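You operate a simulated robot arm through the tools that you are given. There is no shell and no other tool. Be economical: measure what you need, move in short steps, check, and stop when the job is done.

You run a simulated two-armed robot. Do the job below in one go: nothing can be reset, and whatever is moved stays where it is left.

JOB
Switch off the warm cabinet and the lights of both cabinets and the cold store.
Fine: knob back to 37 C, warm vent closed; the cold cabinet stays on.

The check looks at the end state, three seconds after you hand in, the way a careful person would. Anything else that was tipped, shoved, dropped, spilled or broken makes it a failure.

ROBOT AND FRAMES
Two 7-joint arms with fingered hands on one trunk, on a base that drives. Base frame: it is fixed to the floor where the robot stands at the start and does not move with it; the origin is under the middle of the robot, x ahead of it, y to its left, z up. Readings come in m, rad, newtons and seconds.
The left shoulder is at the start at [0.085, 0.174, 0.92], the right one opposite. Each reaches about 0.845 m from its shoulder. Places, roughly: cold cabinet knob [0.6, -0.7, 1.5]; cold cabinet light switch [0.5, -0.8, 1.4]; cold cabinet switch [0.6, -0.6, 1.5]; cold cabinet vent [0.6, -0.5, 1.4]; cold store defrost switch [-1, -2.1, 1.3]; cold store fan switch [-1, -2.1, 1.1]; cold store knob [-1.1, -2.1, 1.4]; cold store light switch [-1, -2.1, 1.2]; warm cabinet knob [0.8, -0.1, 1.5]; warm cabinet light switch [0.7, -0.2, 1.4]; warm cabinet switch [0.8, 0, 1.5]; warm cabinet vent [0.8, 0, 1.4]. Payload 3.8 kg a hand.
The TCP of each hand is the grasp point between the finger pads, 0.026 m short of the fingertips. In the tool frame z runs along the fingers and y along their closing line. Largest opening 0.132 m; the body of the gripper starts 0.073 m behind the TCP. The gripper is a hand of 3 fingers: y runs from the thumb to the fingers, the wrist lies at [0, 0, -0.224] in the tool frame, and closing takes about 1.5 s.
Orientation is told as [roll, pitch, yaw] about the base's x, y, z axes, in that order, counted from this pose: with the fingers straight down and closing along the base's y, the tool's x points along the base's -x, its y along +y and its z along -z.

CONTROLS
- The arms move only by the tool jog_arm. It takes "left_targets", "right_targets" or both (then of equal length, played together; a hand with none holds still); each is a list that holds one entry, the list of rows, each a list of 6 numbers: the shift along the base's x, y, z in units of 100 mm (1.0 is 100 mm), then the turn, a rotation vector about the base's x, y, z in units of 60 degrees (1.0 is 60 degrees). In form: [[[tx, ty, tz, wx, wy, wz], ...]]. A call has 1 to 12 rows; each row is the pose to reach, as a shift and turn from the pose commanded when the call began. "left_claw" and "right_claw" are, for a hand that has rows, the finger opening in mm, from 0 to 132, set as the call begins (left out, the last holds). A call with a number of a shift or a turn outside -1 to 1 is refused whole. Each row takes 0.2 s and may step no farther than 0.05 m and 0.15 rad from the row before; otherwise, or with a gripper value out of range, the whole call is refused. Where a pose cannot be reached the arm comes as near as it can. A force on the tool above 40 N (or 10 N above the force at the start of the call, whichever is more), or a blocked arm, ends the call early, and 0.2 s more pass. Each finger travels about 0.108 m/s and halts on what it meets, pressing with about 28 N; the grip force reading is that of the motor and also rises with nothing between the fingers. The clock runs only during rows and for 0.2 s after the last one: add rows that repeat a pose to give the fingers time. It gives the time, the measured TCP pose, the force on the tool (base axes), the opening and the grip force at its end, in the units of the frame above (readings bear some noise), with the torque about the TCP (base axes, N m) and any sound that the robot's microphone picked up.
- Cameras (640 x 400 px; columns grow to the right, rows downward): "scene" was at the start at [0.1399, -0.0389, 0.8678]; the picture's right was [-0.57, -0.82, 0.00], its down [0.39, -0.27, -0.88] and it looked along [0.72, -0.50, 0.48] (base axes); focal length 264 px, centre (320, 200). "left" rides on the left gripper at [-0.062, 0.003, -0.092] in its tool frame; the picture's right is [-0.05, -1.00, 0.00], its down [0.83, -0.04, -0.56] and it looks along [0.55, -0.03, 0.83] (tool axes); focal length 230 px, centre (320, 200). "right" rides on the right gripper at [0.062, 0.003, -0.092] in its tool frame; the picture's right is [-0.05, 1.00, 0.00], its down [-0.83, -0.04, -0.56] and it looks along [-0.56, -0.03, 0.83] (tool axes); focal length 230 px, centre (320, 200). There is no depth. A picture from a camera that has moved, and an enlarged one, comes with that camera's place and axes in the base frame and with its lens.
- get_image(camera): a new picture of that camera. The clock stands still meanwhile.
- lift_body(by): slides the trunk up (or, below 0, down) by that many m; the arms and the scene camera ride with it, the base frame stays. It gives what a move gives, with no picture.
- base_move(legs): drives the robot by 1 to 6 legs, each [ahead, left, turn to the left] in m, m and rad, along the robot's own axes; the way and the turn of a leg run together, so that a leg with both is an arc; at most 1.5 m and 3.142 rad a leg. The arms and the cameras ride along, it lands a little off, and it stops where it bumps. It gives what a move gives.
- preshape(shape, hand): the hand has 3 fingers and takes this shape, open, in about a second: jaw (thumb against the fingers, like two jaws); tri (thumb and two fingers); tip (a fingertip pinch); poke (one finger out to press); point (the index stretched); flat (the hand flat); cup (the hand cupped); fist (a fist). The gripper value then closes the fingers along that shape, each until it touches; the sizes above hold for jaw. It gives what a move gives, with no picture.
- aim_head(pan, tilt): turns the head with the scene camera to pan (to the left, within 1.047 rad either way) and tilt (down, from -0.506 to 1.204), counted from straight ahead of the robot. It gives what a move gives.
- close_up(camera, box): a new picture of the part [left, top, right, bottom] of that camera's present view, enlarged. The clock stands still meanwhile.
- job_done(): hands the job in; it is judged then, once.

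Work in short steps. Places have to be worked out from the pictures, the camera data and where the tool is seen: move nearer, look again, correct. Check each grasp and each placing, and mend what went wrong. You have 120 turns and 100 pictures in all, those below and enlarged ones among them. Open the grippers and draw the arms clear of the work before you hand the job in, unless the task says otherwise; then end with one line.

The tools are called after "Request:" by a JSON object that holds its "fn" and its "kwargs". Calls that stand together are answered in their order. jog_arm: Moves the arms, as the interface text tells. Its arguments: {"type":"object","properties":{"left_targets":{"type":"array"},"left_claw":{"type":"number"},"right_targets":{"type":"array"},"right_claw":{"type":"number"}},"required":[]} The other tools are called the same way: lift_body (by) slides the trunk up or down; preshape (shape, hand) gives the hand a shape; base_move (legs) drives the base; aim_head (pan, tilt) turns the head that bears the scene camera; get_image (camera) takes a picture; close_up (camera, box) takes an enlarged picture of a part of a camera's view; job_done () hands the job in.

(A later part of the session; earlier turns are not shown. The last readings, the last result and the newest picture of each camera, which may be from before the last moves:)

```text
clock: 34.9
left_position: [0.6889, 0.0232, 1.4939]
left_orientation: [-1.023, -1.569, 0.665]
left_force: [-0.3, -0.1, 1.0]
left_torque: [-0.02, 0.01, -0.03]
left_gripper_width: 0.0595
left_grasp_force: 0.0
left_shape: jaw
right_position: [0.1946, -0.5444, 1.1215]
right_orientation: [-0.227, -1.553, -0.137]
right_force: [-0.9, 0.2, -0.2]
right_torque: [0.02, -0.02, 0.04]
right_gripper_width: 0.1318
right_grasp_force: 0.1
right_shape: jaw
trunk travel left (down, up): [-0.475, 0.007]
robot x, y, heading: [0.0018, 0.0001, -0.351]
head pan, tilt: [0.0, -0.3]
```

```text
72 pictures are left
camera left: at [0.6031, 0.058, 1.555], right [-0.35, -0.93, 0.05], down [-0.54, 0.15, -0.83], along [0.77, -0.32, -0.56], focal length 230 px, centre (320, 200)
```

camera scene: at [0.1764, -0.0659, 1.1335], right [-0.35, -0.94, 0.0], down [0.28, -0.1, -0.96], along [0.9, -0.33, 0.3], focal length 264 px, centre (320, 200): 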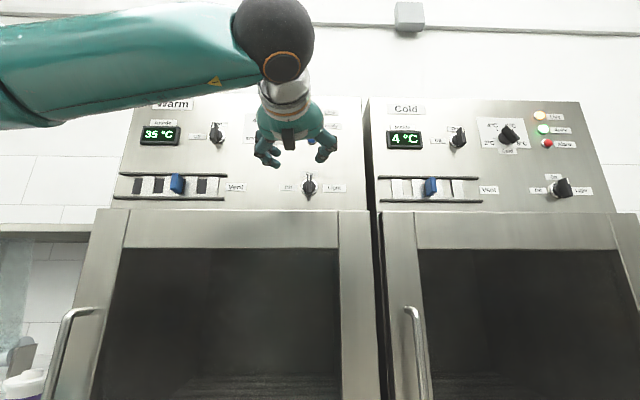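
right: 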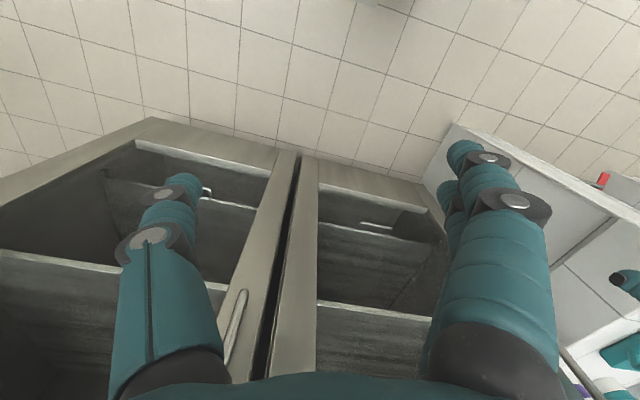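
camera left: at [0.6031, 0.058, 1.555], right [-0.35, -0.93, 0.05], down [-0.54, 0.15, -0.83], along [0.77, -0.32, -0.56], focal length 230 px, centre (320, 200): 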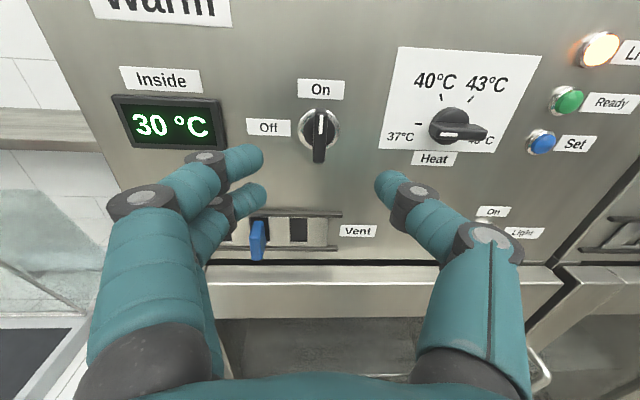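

Aligned horizontally; needs ~10 mm lower. Advance 55 mm and lower 9 mm.

Request:
{"fn": "jog_arm", "kwargs": {"left_targets": [[[0.25, -0.09, -0.09, 0, 0, 0], [0.51, -0.19, -0.09, 0, 0, 0]]]}}

Request:
{"fn": "get_image", "kwargs": {"camera": "left"}}

```text
clock: 35.5
left_position: [0.7426, 0.0028, 1.4828]
left_orientation: [-1.291, -1.567, 0.931]
left_force: [0.5, -0.4, 0.0]
left_torque: [0.0, 0.03, -0.03]
left_gripper_width: 0.0595
left_grasp_force: 0.0
left_shape: jaw
right_position: [0.1952, -0.5443, 1.1202]
right_orientation: [-0.178, -1.554, -0.186]
right_force: [0.5, -0.1, 0.3]
right_torque: [0.01, -0.03, 0.01]
right_gripper_width: 0.1315
right_grasp_force: 0.1
right_shape: jaw
trunk travel left (down, up): [-0.475, 0.007]
robot x, y, heading: [0.0013, 0.001, -0.351]
head pan, tilt: [0.0, -0.3]
```

```text
71 pictures are left
camera left: at [0.656, 0.0366, 1.5441], right [-0.35, -0.93, 0.05], down [-0.54, 0.15, -0.83], along [0.77, -0.32, -0.56], focal length 230 px, centre (320, 200)
```

left: 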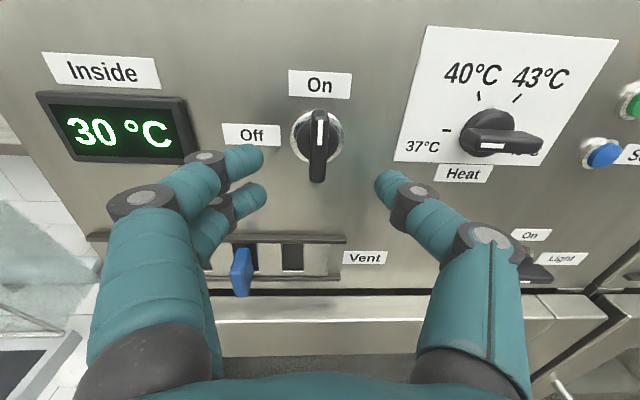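

Now aligned (row 137 as predicted). Advance 47 mm and grip.

Request:
{"fn": "jog_arm", "kwargs": {"left_targets": [[[0.22, -0.08, 0, 0, 0, 0], [0.44, -0.16, 0, 0, 0, 0]]]}}

Request:
{"fn": "jog_arm", "kwargs": {"left_targets": [[[0, 0, 0, 0, 0, 0], [0, 0, 0, 0, 0, 0], [0, 0, 0, 0, 0, 0], [0, 0, 0, 0, 0, 0], [0, 0, 0, 0, 0, 0]]], "left_claw": 5}}

Request:
{"fn": "get_image", "kwargs": {"camera": "left"}}

```text
clock: 36.1
left_position: [0.786, -0.0125, 1.4841]
left_orientation: [-1.378, -1.569, 1.018]
left_force: [0.4, 0.3, -1.0]
left_torque: [0.01, -0.03, -0.02]
left_gripper_width: 0.0595
left_grasp_force: 0.2
left_shape: jaw
right_position: [0.1952, -0.5459, 1.1215]
right_orientation: [-0.189, -1.553, -0.177]
right_force: [0.0, 0.1, 0.0]
right_torque: [-0.04, -0.01, 0.01]
right_gripper_width: 0.1319
right_grasp_force: 0.1
right_shape: jaw
trunk travel left (down, up): [-0.475, 0.007]
robot x, y, heading: [0.0004, 0.0008, -0.354]
head pan, tilt: [0.0, -0.3]
```

```text
clock: 37.3
left_position: [0.7845, -0.0113, 1.4848]
left_orientation: [-1.43, -1.568, 1.069]
left_force: [1.8, -1.8, 1.7]
left_torque: [0.0, -0.02, 0.04]
left_gripper_width: 0.0069
left_grasp_force: 28.0
left_shape: jaw
right_position: [0.1962, -0.5449, 1.121]
right_orientation: [-0.192, -1.553, -0.176]
right_force: [0.1, 0.2, -0.2]
right_torque: [0.01, -0.01, -0.05]
right_gripper_width: 0.1319
right_grasp_force: 0.1
right_shape: jaw
trunk travel left (down, up): [-0.475, 0.007]
robot x, y, heading: [0.003, 0.0009, -0.355]
head pan, tilt: [0.0, -0.3]
```

```text
70 pictures are left
camera left: at [0.699, 0.0227, 1.5453], right [-0.35, -0.93, 0.06], down [-0.54, 0.15, -0.83], along [0.77, -0.32, -0.55], focal length 230 px, centre (320, 200)
```

left: 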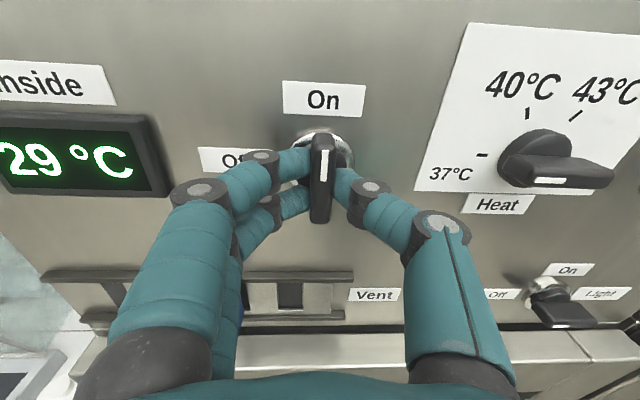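

Gripped. I turn it counterclockwise 90° in two moves.

Request:
{"fn": "jog_arm", "kwargs": {"left_targets": [[[0, 0, 0, -0.122, 0.045, 0], [0, 0, 0, -0.244, 0.09, 0], [0, 0, 0, -0.366, 0.135, 0], [0, 0, 0, -0.488, 0.18, 0], [0, 0, 0, -0.61, 0.225, 0], [0, 0, 0, -0.732, 0.27, 0], [0, 0, 0, -0.844, 0.312, 0]]]}}

Request:
{"fn": "jog_arm", "kwargs": {"left_targets": [[[0, 0, 0, -0.12, 0.044, 0], [0, 0, 0, -0.24, 0.089, 0], [0, 0, 0, -0.36, 0.133, 0], [0, 0, 0, -0.48, 0.178, 0], [0, 0, 0, -0.56, 0.207, 0]]]}}

Request:
{"fn": "get_image", "kwargs": {"camera": "left"}}

```text
clock: 38.9
left_position: [0.785, -0.0126, 1.4836]
left_orientation: [-1.575, -0.622, 1.216]
left_force: [1.5, -2.9, 0.8]
left_torque: [0.01, -0.1, 0.0]
left_gripper_width: 0.0064
left_grasp_force: 27.9
left_shape: jaw
right_position: [0.1971, -0.5456, 1.1228]
right_orientation: [-0.178, -1.553, -0.184]
right_force: [0.4, 0.1, 0.0]
right_torque: [0.04, -0.02, 0.02]
right_gripper_width: 0.132
right_grasp_force: 0.1
right_shape: jaw
trunk travel left (down, up): [-0.475, 0.007]
robot x, y, heading: [0.0002, -0.0018, -0.351]
head pan, tilt: [0.0, -0.3]
```

```text
clock: 40.1
left_position: [0.7849, -0.0132, 1.4836]
left_orientation: [-1.574, 0.001, 1.214]
left_force: [0.6, -4.5, 0.7]
left_torque: [0.05, -0.03, 0.01]
left_gripper_width: 0.0064
left_grasp_force: 28.3
left_shape: jaw
right_position: [0.195, -0.5457, 1.1208]
right_orientation: [-0.164, -1.555, -0.202]
right_force: [-0.4, 0.3, 0.1]
right_torque: [0.0, 0.02, -0.04]
right_gripper_width: 0.132
right_grasp_force: 0.1
right_shape: jaw
trunk travel left (down, up): [-0.475, 0.007]
robot x, y, heading: [-0.0018, 0.0004, -0.353]
head pan, tilt: [0.0, -0.3]
```

```text
69 pictures are left
camera left: at [0.7186, 0.0753, 1.4802], right [0.01, 0.05, 1.0], down [-0.81, -0.59, 0.04], along [0.59, -0.81, 0.03], focal length 230 px, centre (320, 200)
```

left: 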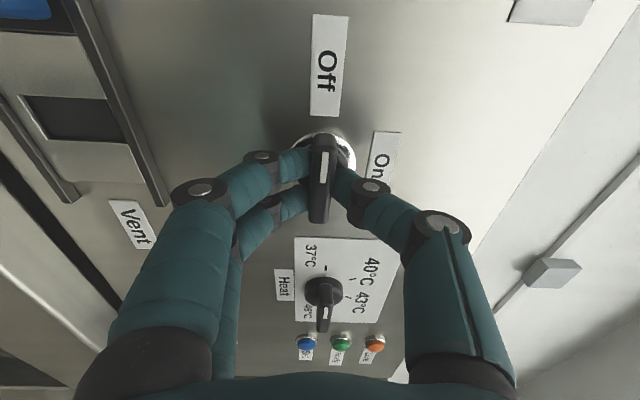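

The knob points to Off and the Live lamp looks dark. A few degrees more, release, back off.

Request:
{"fn": "jog_arm", "kwargs": {"left_targets": [[[0, 0, 0, -0.05, 0.018, 0], [0, 0, 0, -0.05, 0.018, 0]]]}}

Request:
{"fn": "jog_arm", "kwargs": {"left_targets": [[[0, 0, 0, 0, 0, 0], [0, 0, 0, 0, 0, 0], [0, 0, 0, 0, 0, 0], [0, 0, 0, 0, 0, 0]]], "left_claw": 60}}

Request:
{"fn": "jog_arm", "kwargs": {"left_targets": [[[-0.35, 0.13, 0, 0, 0, 0], [-0.7, 0.26, 0, 0, 0, 0], [-0.94, 0.35, 0, 0, 0, 0]]]}}

Request:
{"fn": "get_image", "kwargs": {"camera": "left"}}

Request:
{"fn": "get_image", "kwargs": {"camera": "scene"}}

```text
clock: 40.7
left_position: [0.785, -0.0135, 1.4847]
left_orientation: [-1.575, 0.056, 1.214]
left_force: [-0.4, -4.3, 0.0]
left_torque: [0.12, -0.06, -0.03]
left_gripper_width: 0.0065
left_grasp_force: 28.0
left_shape: jaw
right_position: [0.1955, -0.5461, 1.1209]
right_orientation: [-0.16, -1.553, -0.203]
right_force: [0.5, -0.6, 0.2]
right_torque: [0.0, 0.01, -0.01]
right_gripper_width: 0.1319
right_grasp_force: 0.1
right_shape: jaw
trunk travel left (down, up): [-0.475, 0.007]
robot x, y, heading: [-0.0025, 0.0015, -0.353]
head pan, tilt: [0.0, -0.3]
```

```text
clock: 41.7
left_position: [0.7851, -0.0119, 1.4833]
left_orientation: [-1.576, 0.058, 1.216]
left_force: [0.2, 0.1, 0.8]
left_torque: [0.0, -0.01, 0.02]
left_gripper_width: 0.0597
left_grasp_force: 0.0
left_shape: jaw
right_position: [0.1957, -0.5454, 1.1215]
right_orientation: [-0.212, -1.555, -0.151]
right_force: [-0.4, 0.0, 0.3]
right_torque: [0.0, 0.01, 0.0]
right_gripper_width: 0.132
right_grasp_force: 0.1
right_shape: jaw
trunk travel left (down, up): [-0.475, 0.007]
robot x, y, heading: [-0.0035, 0.001, -0.348]
head pan, tilt: [0.0, -0.3]
```

```text
clock: 42.5
left_position: [0.6912, 0.0253, 1.4824]
left_orientation: [-1.575, 0.057, 1.215]
left_force: [0.1, -0.3, 0.2]
left_torque: [0.01, -0.03, 0.0]
left_gripper_width: 0.0597
left_grasp_force: 0.1
left_shape: jaw
right_position: [0.1933, -0.5455, 1.1217]
right_orientation: [-0.217, -1.556, -0.149]
right_force: [0.1, 0.3, 0.3]
right_torque: [0.0, 0.02, 0.0]
right_gripper_width: 0.132
right_grasp_force: 0.1
right_shape: jaw
trunk travel left (down, up): [-0.475, 0.007]
robot x, y, heading: [0.0033, -0.0, -0.352]
head pan, tilt: [0.0, -0.3]
```

```text
68 pictures are left
camera left: at [0.6246, 0.1129, 1.4753], right [0.03, 0.1, 0.99], down [-0.81, -0.58, 0.09], along [0.59, -0.81, 0.06], focal length 230 px, centre (320, 200)
```

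left: 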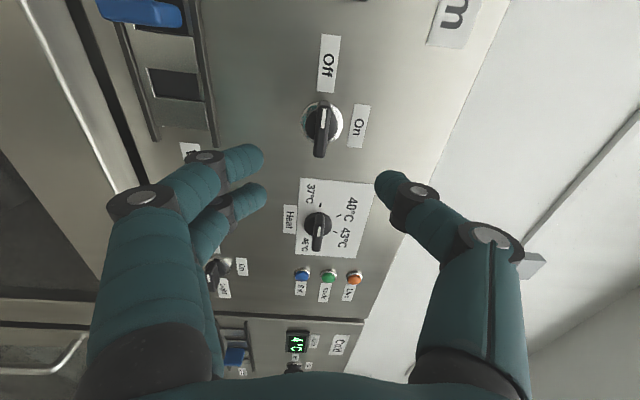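

```text
67 pictures are left
camera scene: at [0.1765, -0.065, 1.1335], right [-0.35, -0.94, 0.0], down [0.28, -0.1, -0.96], along [0.9, -0.33, 0.3], focal length 264 px, centre (320, 200)
```

scene: 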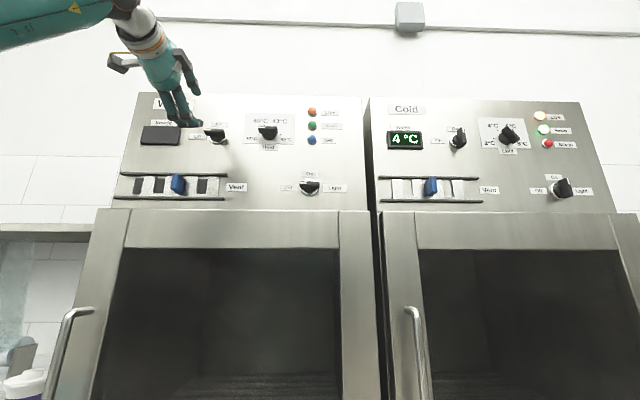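

Warm display is dark, all three warm knobs set. Now the vent slider: handle est. left 0.33, z 1.35. I move there and roll upright.

Request:
{"fn": "jog_arm", "kwargs": {"left_targets": [[[0.02, 0.04, -0.08, 0.117, -0.043, 0], [0.03, 0.08, -0.16, 0.234, -0.087, 0], [0.05, 0.12, -0.24, 0.351, -0.13, 0], [0.06, 0.16, -0.32, 0.468, -0.173, 0], [0.08, 0.2, -0.4, 0.585, -0.217, 0], [0.09, 0.25, -0.48, 0.702, -0.26, 0], [0.11, 0.29, -0.56, 0.819, -0.303, 0], [0.12, 0.33, -0.65, 0.938, -0.347, 0]]]}}

Request:
{"fn": "jog_arm", "kwargs": {"left_targets": [[[0.03, 0.08, -0.16, 0.117, -0.043, 0], [0.06, 0.16, -0.32, 0.234, -0.087, 0], [0.09, 0.24, -0.48, 0.351, -0.13, 0], [0.12, 0.33, -0.63, 0.468, -0.173, 0], [0.12, 0.33, -0.63, 0.52, -0.192, 0]]]}}

Request:
{"fn": "get_image", "kwargs": {"camera": "left"}}

```text
clock: 44.3
left_position: [0.7037, 0.0561, 1.4187]
left_orientation: [-1.574, -0.993, 1.216]
left_force: [-0.2, -0.1, -0.8]
left_torque: [0.01, -0.01, 0.0]
left_gripper_width: 0.0595
left_grasp_force: 0.1
left_shape: jaw
right_position: [0.195, -0.5447, 1.1214]
right_orientation: [-0.214, -1.553, -0.149]
right_force: [-0.2, 0.1, 0.1]
right_torque: [0.03, 0.03, 0.0]
right_gripper_width: 0.1321
right_grasp_force: 0.1
right_shape: jaw
trunk travel left (down, up): [-0.475, 0.007]
robot x, y, heading: [-0.0001, 0.0003, -0.35]
head pan, tilt: [0.0, -0.3]
```

```text
clock: 45.5
left_position: [0.7151, 0.0886, 1.3554]
left_orientation: [1.154, -1.569, -1.517]
left_force: [0.1, 0.4, 0.8]
left_torque: [0.0, 0.0, 0.02]
left_gripper_width: 0.0595
left_grasp_force: 0.0
left_shape: jaw
right_position: [0.195, -0.5469, 1.1204]
right_orientation: [-0.194, -1.553, -0.169]
right_force: [0.2, 0.6, -0.5]
right_torque: [0.02, -0.01, 0.02]
right_gripper_width: 0.1318
right_grasp_force: 0.1
right_shape: jaw
trunk travel left (down, up): [-0.475, 0.007]
robot x, y, heading: [0.001, -0.0037, -0.352]
head pan, tilt: [0.0, -0.3]
```

```text
66 pictures are left
camera left: at [0.6285, 0.1227, 1.4177], right [-0.35, -0.93, 0.05], down [-0.53, 0.16, -0.83], along [0.77, -0.32, -0.56], focal length 230 px, centre (320, 200)
```

left: 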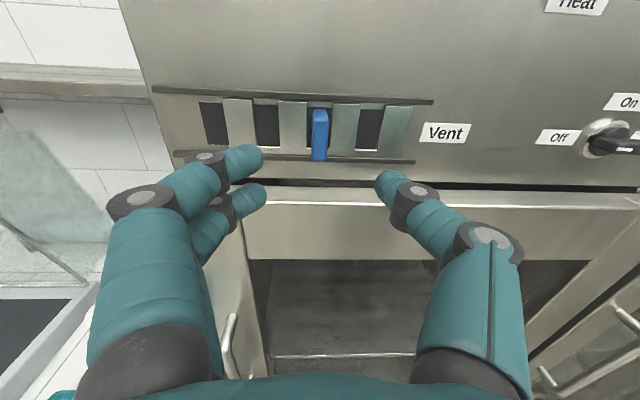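

Handle is centred. Openings are dark and strips lie one half pitch to the right of them (~26 mm), so closing means sliding left ~26 mm. Advance toward the handle.

Request:
{"fn": "jog_arm", "kwargs": {"left_targets": [[[0.3, -0.11, -0.05, 0, 0, 0], [0.6, -0.22, -0.05, 0, 0, 0], [0.85, -0.31, -0.05, 0, 0, 0]]]}}

Request:
{"fn": "get_image", "kwargs": {"camera": "left"}}

```text
clock: 46.3
left_position: [0.8022, 0.0574, 1.3519]
left_orientation: [0.715, -1.569, -1.074]
left_force: [0.5, 0.4, -0.2]
left_torque: [0.04, -0.01, -0.01]
left_gripper_width: 0.0596
left_grasp_force: 0.0
left_shape: jaw
right_position: [0.1957, -0.5455, 1.1219]
right_orientation: [-0.187, -1.553, -0.179]
right_force: [-0.2, -0.2, -0.5]
right_torque: [0.01, 0.0, -0.03]
right_gripper_width: 0.1321
right_grasp_force: 0.0
right_shape: jaw
trunk travel left (down, up): [-0.475, 0.007]
robot x, y, heading: [0.0053, 0.0034, -0.353]
head pan, tilt: [0.0, -0.3]
```

```text
65 pictures are left
camera left: at [0.7152, 0.0916, 1.4142], right [-0.35, -0.93, 0.05], down [-0.54, 0.16, -0.83], along [0.77, -0.32, -0.56], focal length 230 px, centre (320, 200)
```

left: 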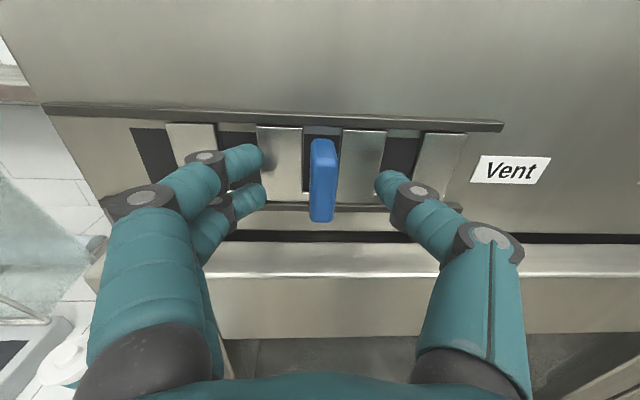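

Handle sits between the fingers; I close on it.

Request:
{"fn": "jog_arm", "kwargs": {"left_targets": [[[0, 0, 0, 0, 0, 0], [0, 0, 0, 0, 0, 0], [0, 0, 0, 0, 0, 0], [0, 0, 0, 0, 0, 0], [0, 0, 0, 0, 0, 0]]], "left_claw": 5}}

Request:
{"fn": "jog_arm", "kwargs": {"left_targets": [[[0.03, 0.07, 0, 0, 0, 0], [0.05, 0.13, 0, 0, 0, 0], [0.07, 0.19, 0, 0, 0, 0]]]}}

Request:
{"fn": "get_image", "kwargs": {"camera": "left"}}

```text
clock: 47.5
left_position: [0.802, 0.0579, 1.3552]
left_orientation: [0.642, -1.57, -1.002]
left_force: [2.7, -0.7, 1.5]
left_torque: [-0.03, 0.0, 0.05]
left_gripper_width: 0.008
left_grasp_force: 27.9
left_shape: jaw
right_position: [0.1954, -0.5452, 1.1215]
right_orientation: [-0.197, -1.553, -0.166]
right_force: [0.6, 0.7, -0.1]
right_torque: [0.02, -0.01, 0.05]
right_gripper_width: 0.1318
right_grasp_force: 0.1
right_shape: jaw
trunk travel left (down, up): [-0.475, 0.007]
robot x, y, heading: [-0.0017, -0.0033, -0.352]
head pan, tilt: [0.0, -0.3]
```

```text
clock: 48.3
left_position: [0.808, 0.0763, 1.3537]
left_orientation: [2.907, -1.569, 3.016]
left_force: [2.5, -1.7, 5.9]
left_torque: [0.0, -0.12, 0.03]
left_gripper_width: 0.008
left_grasp_force: 28.3
left_shape: jaw
right_position: [0.1956, -0.5456, 1.121]
right_orientation: [-0.189, -1.556, -0.174]
right_force: [0.0, -1.0, -0.2]
right_torque: [0.01, -0.02, -0.02]
right_gripper_width: 0.1321
right_grasp_force: 0.0
right_shape: jaw
trunk travel left (down, up): [-0.475, 0.007]
robot x, y, heading: [0.0021, -0.0028, -0.355]
head pan, tilt: [0.0, -0.3]
```

```text
64 pictures are left
camera left: at [0.7203, 0.1104, 1.4144], right [-0.35, -0.93, 0.05], down [-0.53, 0.16, -0.83], along [0.77, -0.32, -0.55], focal length 230 px, centre (320, 200)
```

left: 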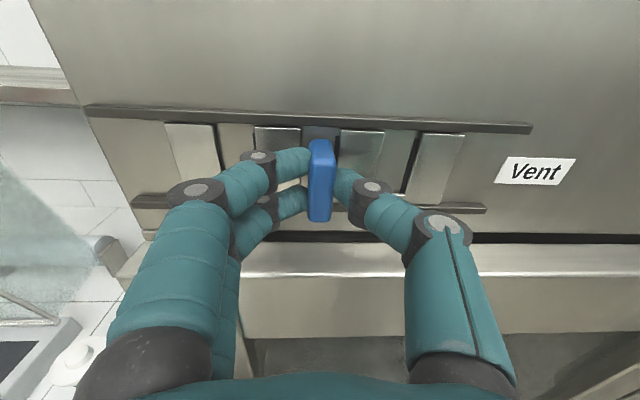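

Nearly closed; a thin dark sliver remains beside the strips. Move further left up to 8 mm.

Request:
{"fn": "jog_arm", "kwargs": {"left_targets": [[[0.01, 0.04, 0, 0, 0, 0], [0.03, 0.075, 0, 0, 0, 0], [0.03, 0.075, 0, 0, 0, 0]]]}}

Request:
{"fn": "get_image", "kwargs": {"camera": "left"}}

```text
clock: 49.1
left_position: [0.8101, 0.0817, 1.3531]
left_orientation: [2.154, -1.569, -2.516]
left_force: [-4.5, -7.1, 4.0]
left_torque: [-0.03, -0.06, -0.12]
left_gripper_width: 0.0082
left_grasp_force: 27.9
left_shape: jaw
right_position: [0.1939, -0.5467, 1.1211]
right_orientation: [-0.138, -1.557, -0.227]
right_force: [-0.7, 0.3, 1.3]
right_torque: [-0.03, 0.0, -0.02]
right_gripper_width: 0.1322
right_grasp_force: 0.1
right_shape: jaw
trunk travel left (down, up): [-0.475, 0.007]
robot x, y, heading: [-0.0011, -0.0004, -0.347]
head pan, tilt: [0.0, -0.3]
```

```text
63 pictures are left
camera left: at [0.7225, 0.1159, 1.4145], right [-0.35, -0.93, 0.05], down [-0.53, 0.16, -0.83], along [0.77, -0.32, -0.55], focal length 230 px, centre (320, 200)
```

left: 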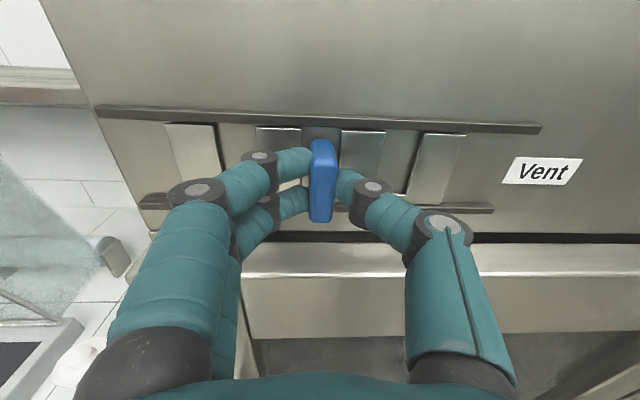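

Resistance is growing, likely the end stop. A final small push to confirm.

Request:
{"fn": "jog_arm", "kwargs": {"left_targets": [[[0.01, 0.03, 0, 0, 0, 0], [0.02, 0.05, 0, 0, 0, 0]]]}}

Request:
{"fn": "close_up", "kwargs": {"camera": "left", "box": [90, 90, 550, 260]}}

```text
clock: 49.7
left_position: [0.8092, 0.0839, 1.3551]
left_orientation: [2.033, -1.57, -2.398]
left_force: [-7.7, -14.0, 3.8]
left_torque: [-0.02, -0.08, -0.32]
left_gripper_width: 0.0081
left_grasp_force: 27.4
left_shape: jaw
right_position: [0.1934, -0.5485, 1.1209]
right_orientation: [-0.064, -1.556, -0.304]
right_force: [-0.3, 0.8, -0.2]
right_torque: [0.0, 0.0, 0.0]
right_gripper_width: 0.132
right_grasp_force: 0.0
right_shape: jaw
trunk travel left (down, up): [-0.475, 0.007]
robot x, y, heading: [0.0003, 0.0003, -0.352]
head pan, tilt: [0.0, -0.3]
```

```text
1.39 times, centred on (320, 175) of left
camera zoom: at [0.7233, 0.1181, 1.4145], right [-0.36, -0.93, 0.05], down [-0.53, 0.16, -0.83], along [0.77, -0.32, -0.55], focal length 320 px, centre (320, 235)
```

zoom: 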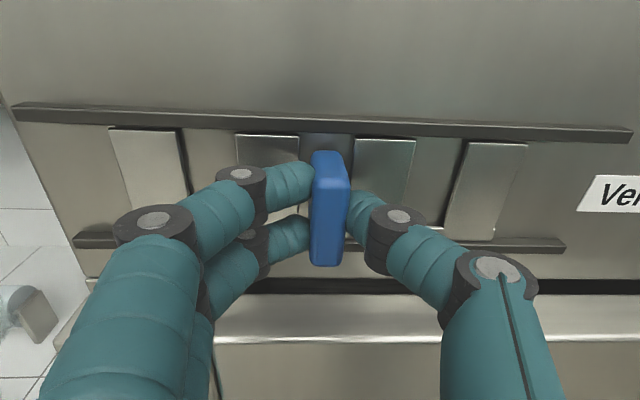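

At the stop, openings covered. Release and retreat.

Request:
{"fn": "jog_arm", "kwargs": {"left_targets": [[[0, 0, 0, 0, 0, 0], [0, 0, 0, 0, 0, 0], [0, 0, 0, 0, 0, 0], [0, 0, 0, 0, 0, 0]]], "left_claw": 60}}

Request:
{"fn": "jog_arm", "kwargs": {"left_targets": [[[-0.35, 0.13, 0, 0, 0, 0], [-0.7, 0.26, 0, 0, 0, 0], [-0.98, 0.36, 0, 0, 0, 0]]]}}

Request:
{"fn": "jog_arm", "kwargs": {"left_targets": [[[-0.35, 0.13, -0.2, 0, 0, 0], [-0.7, 0.26, -0.4, 0, 0, 0], [-0.98, 0.36, -0.6, 0, 0, 0]]]}}

Request:
{"fn": "get_image", "kwargs": {"camera": "left"}}

Request:
{"fn": "close_up", "kwargs": {"camera": "scene", "box": [110, 85, 370, 215]}}

Request:
{"fn": "close_up", "kwargs": {"camera": "scene", "box": [370, 85, 630, 215]}}

```text
clock: 50.7
left_position: [0.8138, 0.0902, 1.3512]
left_orientation: [-0.024, -1.569, -0.337]
left_force: [-0.7, 0.2, 0.0]
left_torque: [0.01, 0.02, 0.02]
left_gripper_width: 0.0596
left_grasp_force: 0.0
left_shape: jaw
right_position: [0.1946, -0.5448, 1.1208]
right_orientation: [-0.219, -1.555, -0.144]
right_force: [-0.1, 0.9, 0.3]
right_torque: [-0.03, -0.02, -0.01]
right_gripper_width: 0.132
right_grasp_force: 0.1
right_shape: jaw
trunk travel left (down, up): [-0.475, 0.007]
robot x, y, heading: [0.0002, 0.0001, -0.354]
head pan, tilt: [0.0, -0.3]
```

```text
clock: 51.5
left_position: [0.7134, 0.1261, 1.352]
left_orientation: [-0.555, -1.571, 0.198]
left_force: [-0.7, 0.2, 0.3]
left_torque: [0.0, 0.02, 0.01]
left_gripper_width: 0.0594
left_grasp_force: 0.0
left_shape: jaw
right_position: [0.1951, -0.544, 1.1233]
right_orientation: [-0.218, -1.554, -0.145]
right_force: [0.3, -0.5, 0.0]
right_torque: [0.0, -0.01, -0.01]
right_gripper_width: 0.1316
right_grasp_force: 0.0
right_shape: jaw
trunk travel left (down, up): [-0.475, 0.007]
robot x, y, heading: [-0.0008, 0.0017, -0.352]
head pan, tilt: [0.0, -0.3]
```

```text
clock: 52.3
left_position: [0.6151, 0.1628, 1.2922]
left_orientation: [1.812, -1.571, -2.174]
left_force: [0.8, -0.4, 0.1]
left_torque: [-0.02, 0.01, 0.0]
left_gripper_width: 0.0594
left_grasp_force: 0.0
left_shape: jaw
right_position: [0.1937, -0.5452, 1.1218]
right_orientation: [-0.222, -1.556, -0.14]
right_force: [0.1, 0.5, -0.1]
right_torque: [-0.02, 0.02, 0.0]
right_gripper_width: 0.1321
right_grasp_force: 0.1
right_shape: jaw
trunk travel left (down, up): [-0.475, 0.007]
robot x, y, heading: [0.0005, -0.0002, -0.353]
head pan, tilt: [0.0, -0.3]
```

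```text
61 pictures are left
camera left: at [0.529, 0.1969, 1.3533], right [-0.35, -0.93, 0.05], down [-0.53, 0.16, -0.83], along [0.77, -0.32, -0.55], focal length 230 px, centre (320, 200)
```

left: 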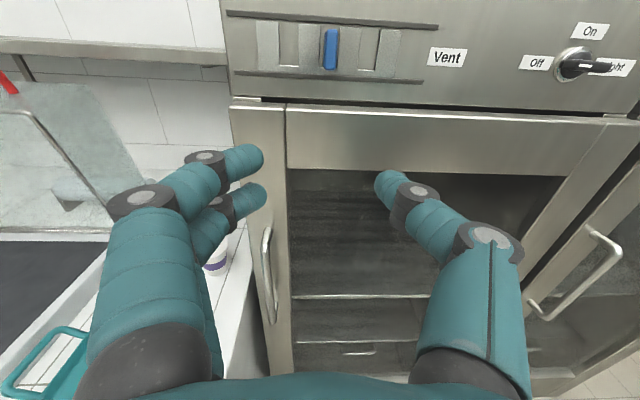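

```text
2.46 times, centred on (240, 150) of scene
camera zoom: at [0.1764, -0.0649, 1.1334], right [-0.35, -0.94, 0.0], down [0.28, -0.1, -0.96], along [0.9, -0.33, 0.3], focal length 650 px, centre (517, 323)
```

zoom: 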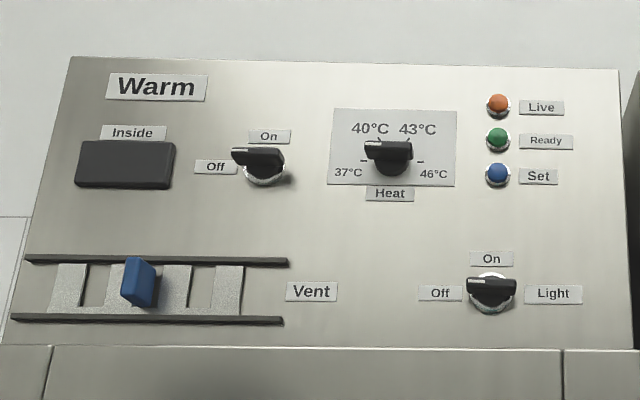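

```text
2.46 times, centred on (500, 150) of scene
camera zoom: at [0.1764, -0.0649, 1.1334], right [-0.35, -0.94, 0.0], down [0.28, -0.1, -0.96], along [0.9, -0.33, 0.3], focal length 650 px, centre (-123, 323)
```

zoom: 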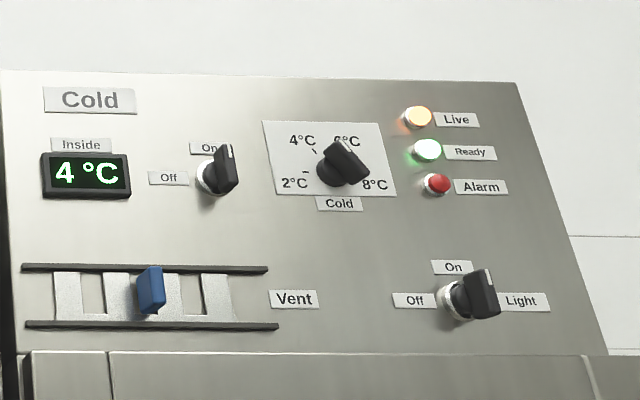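

Warm panel all correct (display off, knob 37, light Off, vent closed). Before driving right to the cold cabinet, I look to the right.

Request:
{"fn": "aim_head", "kwargs": {"pan": -0.9, "tilt": 0.3}}

Request:
{"fn": "get_image", "kwargs": {"camera": "scene"}}

Request:
{"fn": "get_image", "kwargs": {"camera": "right"}}

```text
clock: 53.5
left_position: [0.6174, 0.1624, 1.2909]
left_orientation: [0.175, -1.569, -0.531]
left_force: [-0.4, -0.1, -0.4]
left_torque: [-0.02, 0.02, -0.01]
left_gripper_width: 0.0598
left_grasp_force: 0.1
left_shape: jaw
right_position: [0.1949, -0.5471, 1.1225]
right_orientation: [-0.201, -1.552, -0.164]
right_force: [0.1, 0.9, 0.1]
right_torque: [0.01, -0.01, -0.01]
right_gripper_width: 0.1321
right_grasp_force: 0.0
right_shape: jaw
trunk travel left (down, up): [-0.475, 0.007]
robot x, y, heading: [0.0023, 0.0009, -0.349]
head pan, tilt: [-0.901, 0.3]
```

```text
58 pictures are left
camera scene: at [0.1322, -0.1268, 1.0802], right [-0.95, -0.31, 0.0], down [-0.09, 0.28, -0.96], along [0.3, -0.91, -0.3], focal length 264 px, centre (320, 200)
```

scene: 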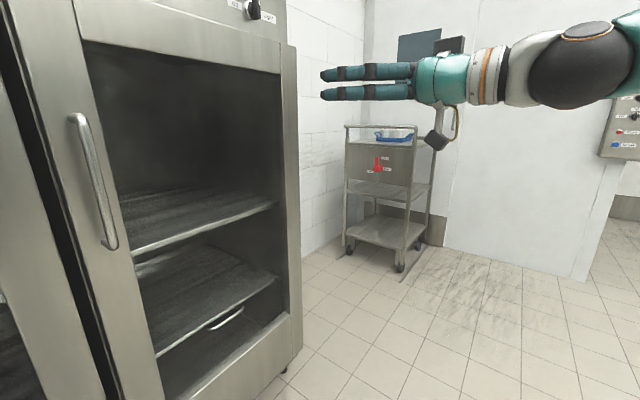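

```text
57 pictures are left
camera right: at [0.1089, -0.5087, 1.0619], right [0.36, 0.93, 0.05], down [-0.52, 0.16, 0.84], along [0.78, -0.32, 0.54], focal length 230 px, centre (320, 200)
```

right: 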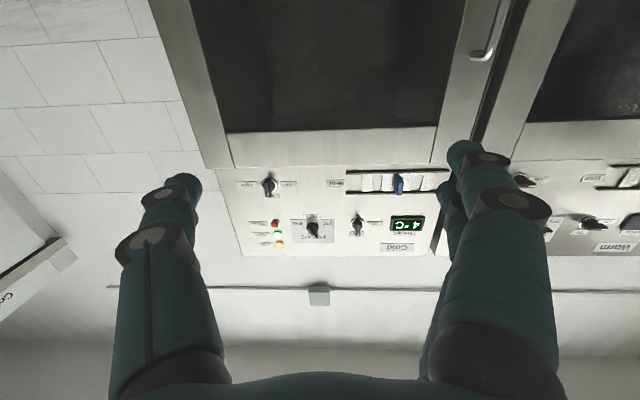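

Path right is clear (trolley ~2 m away). Drive 0.56 m to the robot's right.

Request:
{"fn": "base_move", "kwargs": {"legs": [[0, -0.56, 0]]}}

Request:
{"fn": "aim_head", "kwargs": {"pan": 0.0, "tilt": -0.3}}

Request:
{"fn": "get_image", "kwargs": {"camera": "scene"}}

```text
clock: 58.9
left_position: [0.422, -0.3718, 1.2928]
left_orientation: [0.209, -1.569, -0.586]
left_force: [-0.3, 0.9, 1.4]
left_torque: [0.03, 0.01, 0.03]
left_gripper_width: 0.0596
left_grasp_force: 0.0
left_shape: jaw
right_position: [-0.0121, -1.0727, 1.121]
right_orientation: [-0.203, -1.552, -0.177]
right_force: [0.6, 0.0, -0.1]
right_torque: [0.03, 0.01, 0.04]
right_gripper_width: 0.1321
right_grasp_force: 0.0
right_shape: jaw
trunk travel left (down, up): [-0.475, 0.007]
robot x, y, heading: [-0.1941, -0.5236, -0.369]
head pan, tilt: [-0.901, 0.3]
```

```text
clock: 60.1
left_position: [0.422, -0.3715, 1.2921]
left_orientation: [0.201, -1.568, -0.577]
left_force: [-0.1, -0.5, -0.7]
left_torque: [-0.01, -0.02, -0.01]
left_gripper_width: 0.0597
left_grasp_force: 0.1
left_shape: jaw
right_position: [-0.0115, -1.0715, 1.1212]
right_orientation: [-0.202, -1.553, -0.178]
right_force: [-0.8, -0.7, -0.2]
right_torque: [-0.03, 0.01, 0.0]
right_gripper_width: 0.1322
right_grasp_force: 0.0
right_shape: jaw
trunk travel left (down, up): [-0.475, 0.007]
robot x, y, heading: [-0.1971, -0.5264, -0.374]
head pan, tilt: [0.0, -0.3]
```

```text
56 pictures are left
camera scene: at [-0.0218, -0.5917, 1.1333], right [-0.36, -0.93, 0.0], down [0.28, -0.11, -0.96], along [0.89, -0.35, 0.3], focal length 264 px, centre (320, 200)
```

scene: 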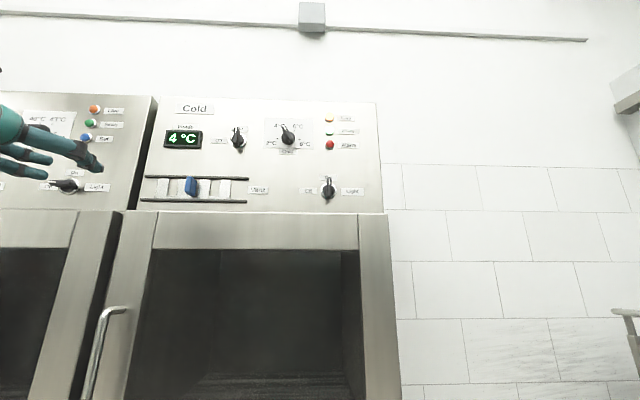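

The cold light knob is at about (0.53,-0.83,1.35). The left hand is ~0.385 m to its left, so I drive further right by that and raise the hand.

Request:
{"fn": "base_move", "kwargs": {"legs": [[0, -0.385, 0]]}}

Request:
{"fn": "jog_arm", "kwargs": {"left_targets": [[[0.3, -0.1, 0.25, 0, 0, 0], [0.6, -0.22, 0.5, 0, 0, 0]]]}}

Request:
{"fn": "get_image", "kwargs": {"camera": "left"}}

```text
clock: 64.0
left_position: [0.2841, -0.7301, 1.2918]
left_orientation: [0.144, -1.568, -0.521]
left_force: [-0.2, 0.4, 0.3]
left_torque: [0.01, 0.01, 0.02]
left_gripper_width: 0.0597
left_grasp_force: 0.1
left_shape: jaw
right_position: [-0.1514, -1.43, 1.121]
right_orientation: [-0.2, -1.552, -0.182]
right_force: [0.8, 0.2, 0.6]
right_torque: [-0.02, 0.0, 0.02]
right_gripper_width: 0.1321
right_grasp_force: 0.0
right_shape: jaw
trunk travel left (down, up): [-0.475, 0.007]
robot x, y, heading: [-0.3336, -0.8857, -0.369]
head pan, tilt: [0.0, -0.3]
```

```text
clock: 64.6
left_position: [0.3443, -0.7529, 1.3424]
left_orientation: [0.469, -1.569, -0.85]
left_force: [0.6, -0.5, -0.2]
left_torque: [-0.03, -0.02, 0.02]
left_gripper_width: 0.0599
left_grasp_force: 0.1
left_shape: jaw
right_position: [-0.15, -1.4298, 1.1217]
right_orientation: [-0.171, -1.552, -0.211]
right_force: [0.1, 0.7, -0.3]
right_torque: [0.0, 0.01, -0.02]
right_gripper_width: 0.132
right_grasp_force: 0.0
right_shape: jaw
trunk travel left (down, up): [-0.475, 0.007]
robot x, y, heading: [-0.3362, -0.8817, -0.371]
head pan, tilt: [0.0, -0.3]
```

```text
55 pictures are left
camera left: at [0.2575, -0.7165, 1.404], right [-0.37, -0.93, 0.05], down [-0.53, 0.17, -0.83], along [0.76, -0.33, -0.56], focal length 230 px, centre (320, 200)
```

left: 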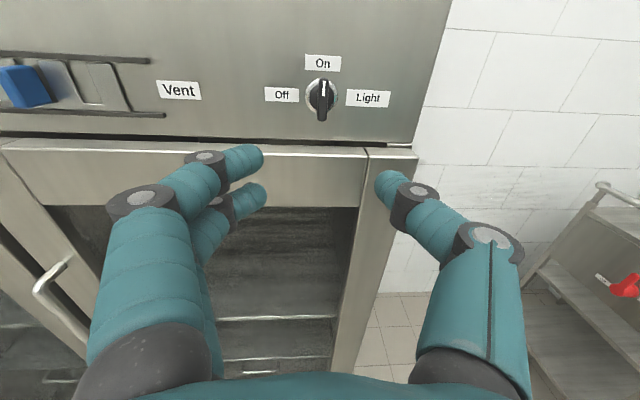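

Aligned laterally, target ~12 mm higher. Advance 100 mm and raise 11 mm.

Request:
{"fn": "jog_arm", "kwargs": {"left_targets": [[[0.31, -0.12, 0.11, 0, 0, 0], [0.62, -0.24, 0.11, 0, 0, 0], [0.93, -0.365, 0.11, 0, 0, 0]]]}}

Request:
{"fn": "get_image", "kwargs": {"camera": "left"}}

```text
clock: 65.4
left_position: [0.436, -0.791, 1.352]
left_orientation: [0.547, -1.569, -0.924]
left_force: [0.1, -0.4, 0.0]
left_torque: [-0.01, 0.03, 0.02]
left_gripper_width: 0.0596
left_grasp_force: 0.0
left_shape: jaw
right_position: [-0.1503, -1.4299, 1.1212]
right_orientation: [-0.178, -1.553, -0.204]
right_force: [0.1, -0.9, -0.2]
right_torque: [-0.01, 0.04, 0.01]
right_gripper_width: 0.1321
right_grasp_force: 0.0
right_shape: jaw
trunk travel left (down, up): [-0.475, 0.007]
robot x, y, heading: [-0.3376, -0.8824, -0.37]
head pan, tilt: [0.0, -0.3]
```

```text
54 pictures are left
camera left: at [0.3503, -0.7548, 1.4144], right [-0.37, -0.93, 0.05], down [-0.53, 0.17, -0.83], along [0.76, -0.33, -0.56], focal length 230 px, centre (320, 200)
```

left: 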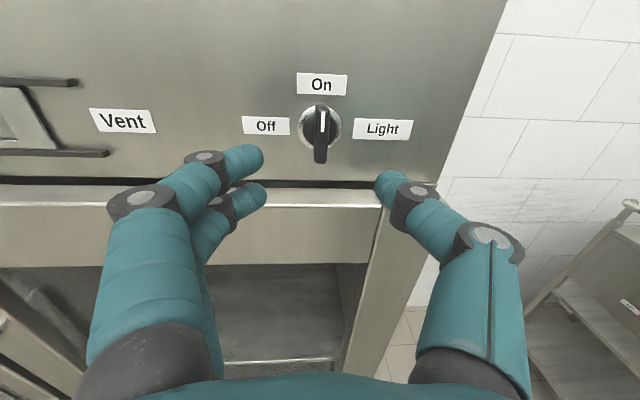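

Label size shows the panel ~20 mm farther than assumed here; height good. Advance 73 mm and check.

Request:
{"fn": "jog_arm", "kwargs": {"left_targets": [[[0.34, -0.13, 0, 0, 0, 0], [0.68, -0.265, 0, 0, 0, 0]]]}}

Request:
{"fn": "get_image", "kwargs": {"camera": "left"}}

```text
clock: 66.0
left_position: [0.5047, -0.8169, 1.3522]
left_orientation: [0.987, -1.57, -1.364]
left_force: [0.3, -1.0, -0.3]
left_torque: [-0.02, 0.02, 0.01]
left_gripper_width: 0.0597
left_grasp_force: 0.0
left_shape: jaw
right_position: [-0.1507, -1.4315, 1.1205]
right_orientation: [-0.174, -1.555, -0.207]
right_force: [0.6, -0.6, -0.1]
right_torque: [-0.01, -0.01, -0.01]
right_gripper_width: 0.1318
right_grasp_force: 0.0
right_shape: jaw
trunk travel left (down, up): [-0.475, 0.007]
robot x, y, heading: [-0.3352, -0.8819, -0.371]
head pan, tilt: [0.0, -0.3]
```

```text
53 pictures are left
camera left: at [0.4187, -0.7815, 1.4143], right [-0.37, -0.93, 0.05], down [-0.53, 0.17, -0.83], along [0.76, -0.33, -0.56], focal length 230 px, centre (320, 200)
```

left: 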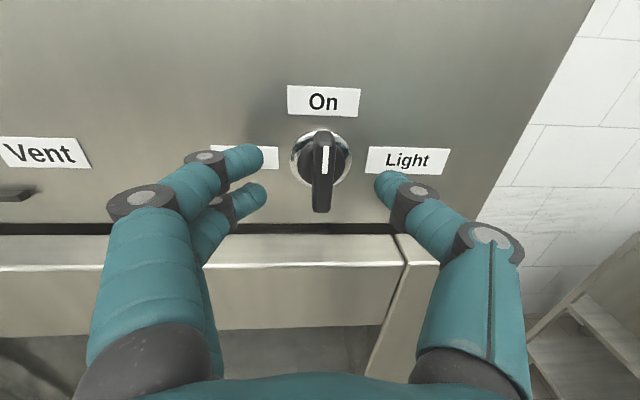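

Slightly short still; 8 mm more, then close.

Request:
{"fn": "jog_arm", "kwargs": {"left_targets": [[[0.075, -0.035, 0, 0, 0, 0]]]}}

Request:
{"fn": "jog_arm", "kwargs": {"left_targets": [[[0, 0, 0, 0, 0, 0], [0, 0, 0, 0, 0, 0], [0, 0, 0, 0, 0, 0], [0, 0, 0, 0, 0, 0], [0, 0, 0, 0, 0, 0]]], "left_claw": 5}}

Request:
{"fn": "get_image", "kwargs": {"camera": "left"}}

```text
clock: 66.4
left_position: [0.5148, -0.8201, 1.3521]
left_orientation: [0.16, -1.571, -0.538]
left_force: [0.3, 0.7, 0.0]
left_torque: [0.06, -0.02, -0.01]
left_gripper_width: 0.0595
left_grasp_force: 0.1
left_shape: jaw
right_position: [-0.1514, -1.4306, 1.1203]
right_orientation: [-0.178, -1.552, -0.206]
right_force: [0.4, 0.2, -0.4]
right_torque: [-0.02, 0.0, 0.02]
right_gripper_width: 0.1321
right_grasp_force: 0.0
right_shape: jaw
trunk travel left (down, up): [-0.475, 0.007]
robot x, y, heading: [-0.3333, -0.8819, -0.371]
head pan, tilt: [0.0, -0.3]
```

```text
clock: 67.6
left_position: [0.5111, -0.8196, 1.3538]
left_orientation: [0.582, -1.57, -0.961]
left_force: [-3.0, -1.2, -1.1]
left_torque: [0.01, -0.03, -0.08]
left_gripper_width: 0.0064
left_grasp_force: 0.0
left_shape: jaw
right_position: [-0.1516, -1.4308, 1.1206]
right_orientation: [-0.179, -1.557, -0.203]
right_force: [0.7, 0.1, 0.1]
right_torque: [-0.02, -0.01, 0.0]
right_gripper_width: 0.1318
right_grasp_force: 0.1
right_shape: jaw
trunk travel left (down, up): [-0.475, 0.007]
robot x, y, heading: [-0.3374, -0.8797, -0.369]
head pan, tilt: [0.0, -0.3]
```

```text
52 pictures are left
camera left: at [0.4254, -0.7844, 1.4144], right [-0.37, -0.93, 0.05], down [-0.53, 0.17, -0.83], along [0.76, -0.33, -0.56], focal length 230 px, centre (320, 200)
```

left: 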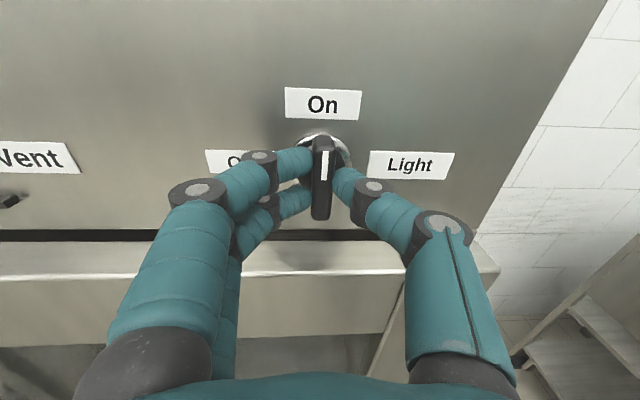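

Width reads 6 mm with zero grip force; I command fully closed and turn counterclockwise.

Request:
{"fn": "jog_arm", "kwargs": {"left_targets": [[[0, 0, 0, 0, 0, 0], [0, 0, 0, 0, 0, 0], [0, 0, 0, 0, 0, 0], [0, 0, 0, -0.12, 0.047, 0], [0, 0, 0, -0.24, 0.094, 0], [0, 0, 0, -0.36, 0.141, 0], [0, 0, 0, -0.48, 0.188, 0], [0, 0, 0, -0.6, 0.235, 0], [0, 0, 0, -0.72, 0.282, 0], [0, 0, 0, -0.84, 0.329, 0]]], "left_claw": 0}}

Request:
{"fn": "get_image", "kwargs": {"camera": "left"}}

```text
clock: 69.8
left_position: [0.5126, -0.8185, 1.352]
left_orientation: [-1.569, -0.625, 1.194]
left_force: [-3.8, -1.5, -7.6]
left_torque: [0.13, 0.05, 0.06]
left_gripper_width: 0.0059
left_grasp_force: 28.1
left_shape: jaw
right_position: [-0.1504, -1.4303, 1.1207]
right_orientation: [-0.187, -1.551, -0.196]
right_force: [0.7, 0.1, -0.5]
right_torque: [0.01, -0.03, -0.02]
right_gripper_width: 0.1318
right_grasp_force: 0.0
right_shape: jaw
trunk travel left (down, up): [-0.475, 0.007]
robot x, y, heading: [-0.3381, -0.8811, -0.372]
head pan, tilt: [0.0, -0.3]
heard: click
```

```text
51 pictures are left
camera left: at [0.4443, -0.7383, 1.3843], right [-0.2, -0.5, 0.84], down [-0.77, -0.45, -0.45], along [0.6, -0.74, -0.3], focal length 230 px, centre (320, 200)
```

left: 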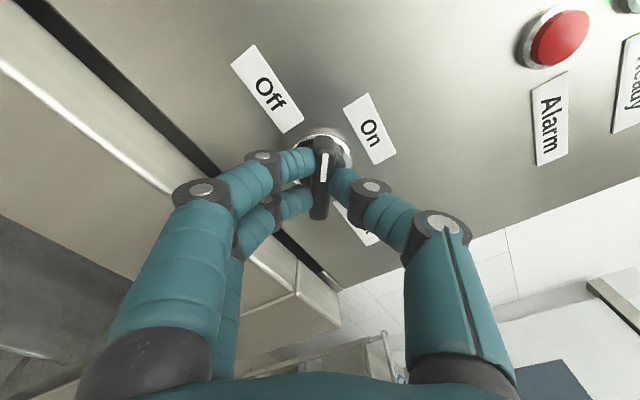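

Gripped and turning with a click. Turn the remaining ~37°.

Request:
{"fn": "jog_arm", "kwargs": {"left_targets": [[[0, 0, 0, -0.12, 0.047, 0], [0, 0, 0, -0.24, 0.094, 0], [0, 0, 0, -0.36, 0.141, 0], [0, 0, 0, -0.48, 0.188, 0], [0, 0, 0, -0.59, 0.231, 0]]]}}

Request:
{"fn": "get_image", "kwargs": {"camera": "left"}}

```text
clock: 71.0
left_position: [0.5122, -0.8189, 1.3506]
left_orientation: [-1.573, 0.041, 1.197]
left_force: [-5.8, -1.0, -11.1]
left_torque: [0.2, 0.21, 0.05]
left_gripper_width: 0.0057
left_grasp_force: 27.9
left_shape: jaw
right_position: [-0.1509, -1.4299, 1.1208]
right_orientation: [-0.193, -1.554, -0.19]
right_force: [0.5, 1.3, 0.0]
right_torque: [-0.01, 0.02, -0.01]
right_gripper_width: 0.1318
right_grasp_force: 0.0
right_shape: jaw
trunk travel left (down, up): [-0.475, 0.007]
robot x, y, heading: [-0.3409, -0.8811, -0.371]
head pan, tilt: [0.0, -0.3]
```

```text
50 pictures are left
camera left: at [0.4476, -0.7297, 1.3448], right [0.03, 0.09, 1.0], down [-0.82, -0.57, 0.07], along [0.57, -0.82, 0.05], focal length 230 px, centre (320, 200)
```

left: 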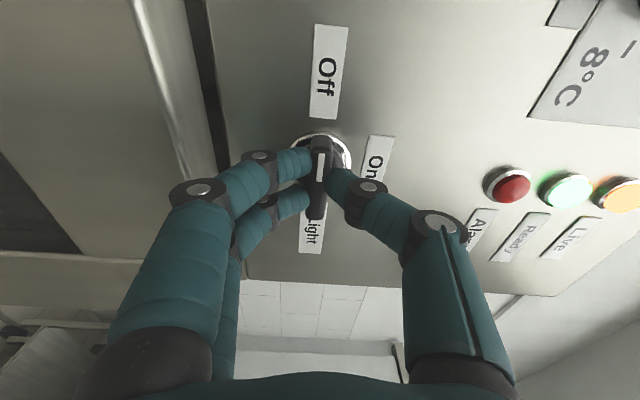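

Cold light points to Off. Release, back off in two steps, and look at the cold panel and toward the cold store.

Request:
{"fn": "jog_arm", "kwargs": {"left_targets": [[[0, 0, 0, 0, 0, 0], [0, 0, 0, 0, 0, 0], [0, 0, 0, 0, 0, 0], [0, 0, 0, 0, 0, 0]]], "left_claw": 60}}

Request:
{"fn": "jog_arm", "kwargs": {"left_targets": [[[-0.35, 0.13, 0, 0, 0, 0], [-0.7, 0.26, 0, 0, 0, 0], [-0.94, 0.36, 0, 0, 0, 0]]]}}

Request:
{"fn": "get_image", "kwargs": {"camera": "left"}}

Request:
{"fn": "jog_arm", "kwargs": {"left_targets": [[[0, 0, 0, 0.12, -0.047, 0], [0, 0, 0, 0.24, -0.094, 0], [0, 0, 0, 0.36, -0.141, 0], [0, 0, 0, 0.48, -0.188, 0], [-0.2, 0.08, 0, 0.6, -0.235, 0], [-0.4, 0.16, 0, 0.72, -0.282, 0], [-0.6, 0.24, 0, 0.84, -0.329, 0], [-0.8, 0.32, 0, 0.93, -0.365, 0]]]}}

Request:
{"fn": "aim_head", "kwargs": {"pan": -1.04, "tilt": 0.1}}

Request:
{"fn": "get_image", "kwargs": {"camera": "scene"}}

```text
clock: 72.0
left_position: [0.5096, -0.8193, 1.3528]
left_orientation: [-1.576, 0.038, 1.198]
left_force: [-0.1, -0.5, -0.5]
left_torque: [0.0, 0.02, 0.02]
left_gripper_width: 0.0593
left_grasp_force: 0.0
left_shape: jaw
right_position: [-0.1516, -1.4305, 1.121]
right_orientation: [-0.202, -1.555, -0.18]
right_force: [-0.1, -0.5, 0.0]
right_torque: [0.01, 0.01, -0.02]
right_gripper_width: 0.1317
right_grasp_force: 0.2
right_shape: jaw
trunk travel left (down, up): [-0.475, 0.007]
robot x, y, heading: [-0.3373, -0.8805, -0.367]
head pan, tilt: [0.0, -0.3]
```

```text
clock: 72.8
left_position: [0.4158, -0.7816, 1.3536]
left_orientation: [-1.577, 0.039, 1.196]
left_force: [-0.4, 0.9, -0.1]
left_torque: [0.0, -0.05, -0.01]
left_gripper_width: 0.0597
left_grasp_force: 0.0
left_shape: jaw
right_position: [-0.1508, -1.4295, 1.1215]
right_orientation: [-0.22, -1.556, -0.162]
right_force: [0.3, 0.3, 0.0]
right_torque: [0.02, -0.01, 0.02]
right_gripper_width: 0.1317
right_grasp_force: 0.1
right_shape: jaw
trunk travel left (down, up): [-0.475, 0.007]
robot x, y, heading: [-0.3396, -0.8806, -0.368]
head pan, tilt: [0.0, -0.3]
```

```text
49 pictures are left
camera left: at [0.3515, -0.6921, 1.3471], right [0.03, 0.09, 1.0], down [-0.82, -0.57, 0.07], along [0.57, -0.82, 0.05], focal length 230 px, centre (320, 200)
```

left: 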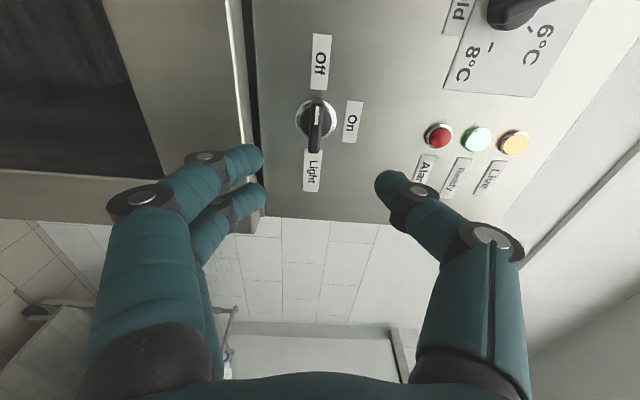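

```text
clock: 74.6
left_position: [0.3382, -0.7493, 1.3521]
left_orientation: [-1.575, -1.009, 1.196]
left_force: [-1.2, 0.5, 0.4]
left_torque: [-0.01, -0.01, 0.01]
left_gripper_width: 0.0597
left_grasp_force: 0.2
left_shape: jaw
right_position: [-0.1504, -1.4305, 1.1213]
right_orientation: [-0.217, -1.554, -0.166]
right_force: [0.2, 0.6, -0.5]
right_torque: [-0.01, 0.01, -0.01]
right_gripper_width: 0.1319
right_grasp_force: 0.1
right_shape: jaw
trunk travel left (down, up): [-0.475, 0.007]
robot x, y, heading: [-0.3333, -0.8821, -0.37]
head pan, tilt: [0.0, -0.3]
```

```text
clock: 75.9
left_position: [0.3389, -0.751, 1.3523]
left_orientation: [-1.574, -1.009, 1.195]
left_force: [0.3, -0.1, 0.2]
left_torque: [0.0, 0.03, -0.01]
left_gripper_width: 0.0596
left_grasp_force: 0.1
left_shape: jaw
right_position: [-0.1503, -1.4304, 1.1213]
right_orientation: [-0.2, -1.552, -0.181]
right_force: [0.3, 0.2, 0.1]
right_torque: [0.03, -0.03, 0.0]
right_gripper_width: 0.1319
right_grasp_force: 0.1
right_shape: jaw
trunk travel left (down, up): [-0.475, 0.007]
robot x, y, heading: [-0.3378, -0.8827, -0.373]
head pan, tilt: [-1.04, 0.099]
```

```text
48 pictures are left
camera scene: at [-0.2192, -1.0121, 1.0988], right [-0.99, -0.16, 0.0], down [-0.02, 0.1, -1.0], along [0.16, -0.98, -0.1], focal length 264 px, centre (320, 200)
```

scene: 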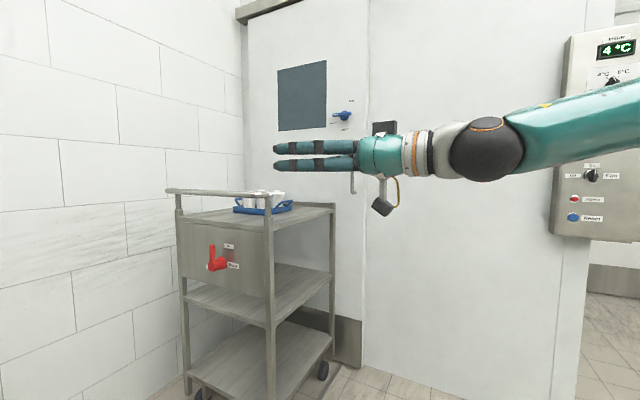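

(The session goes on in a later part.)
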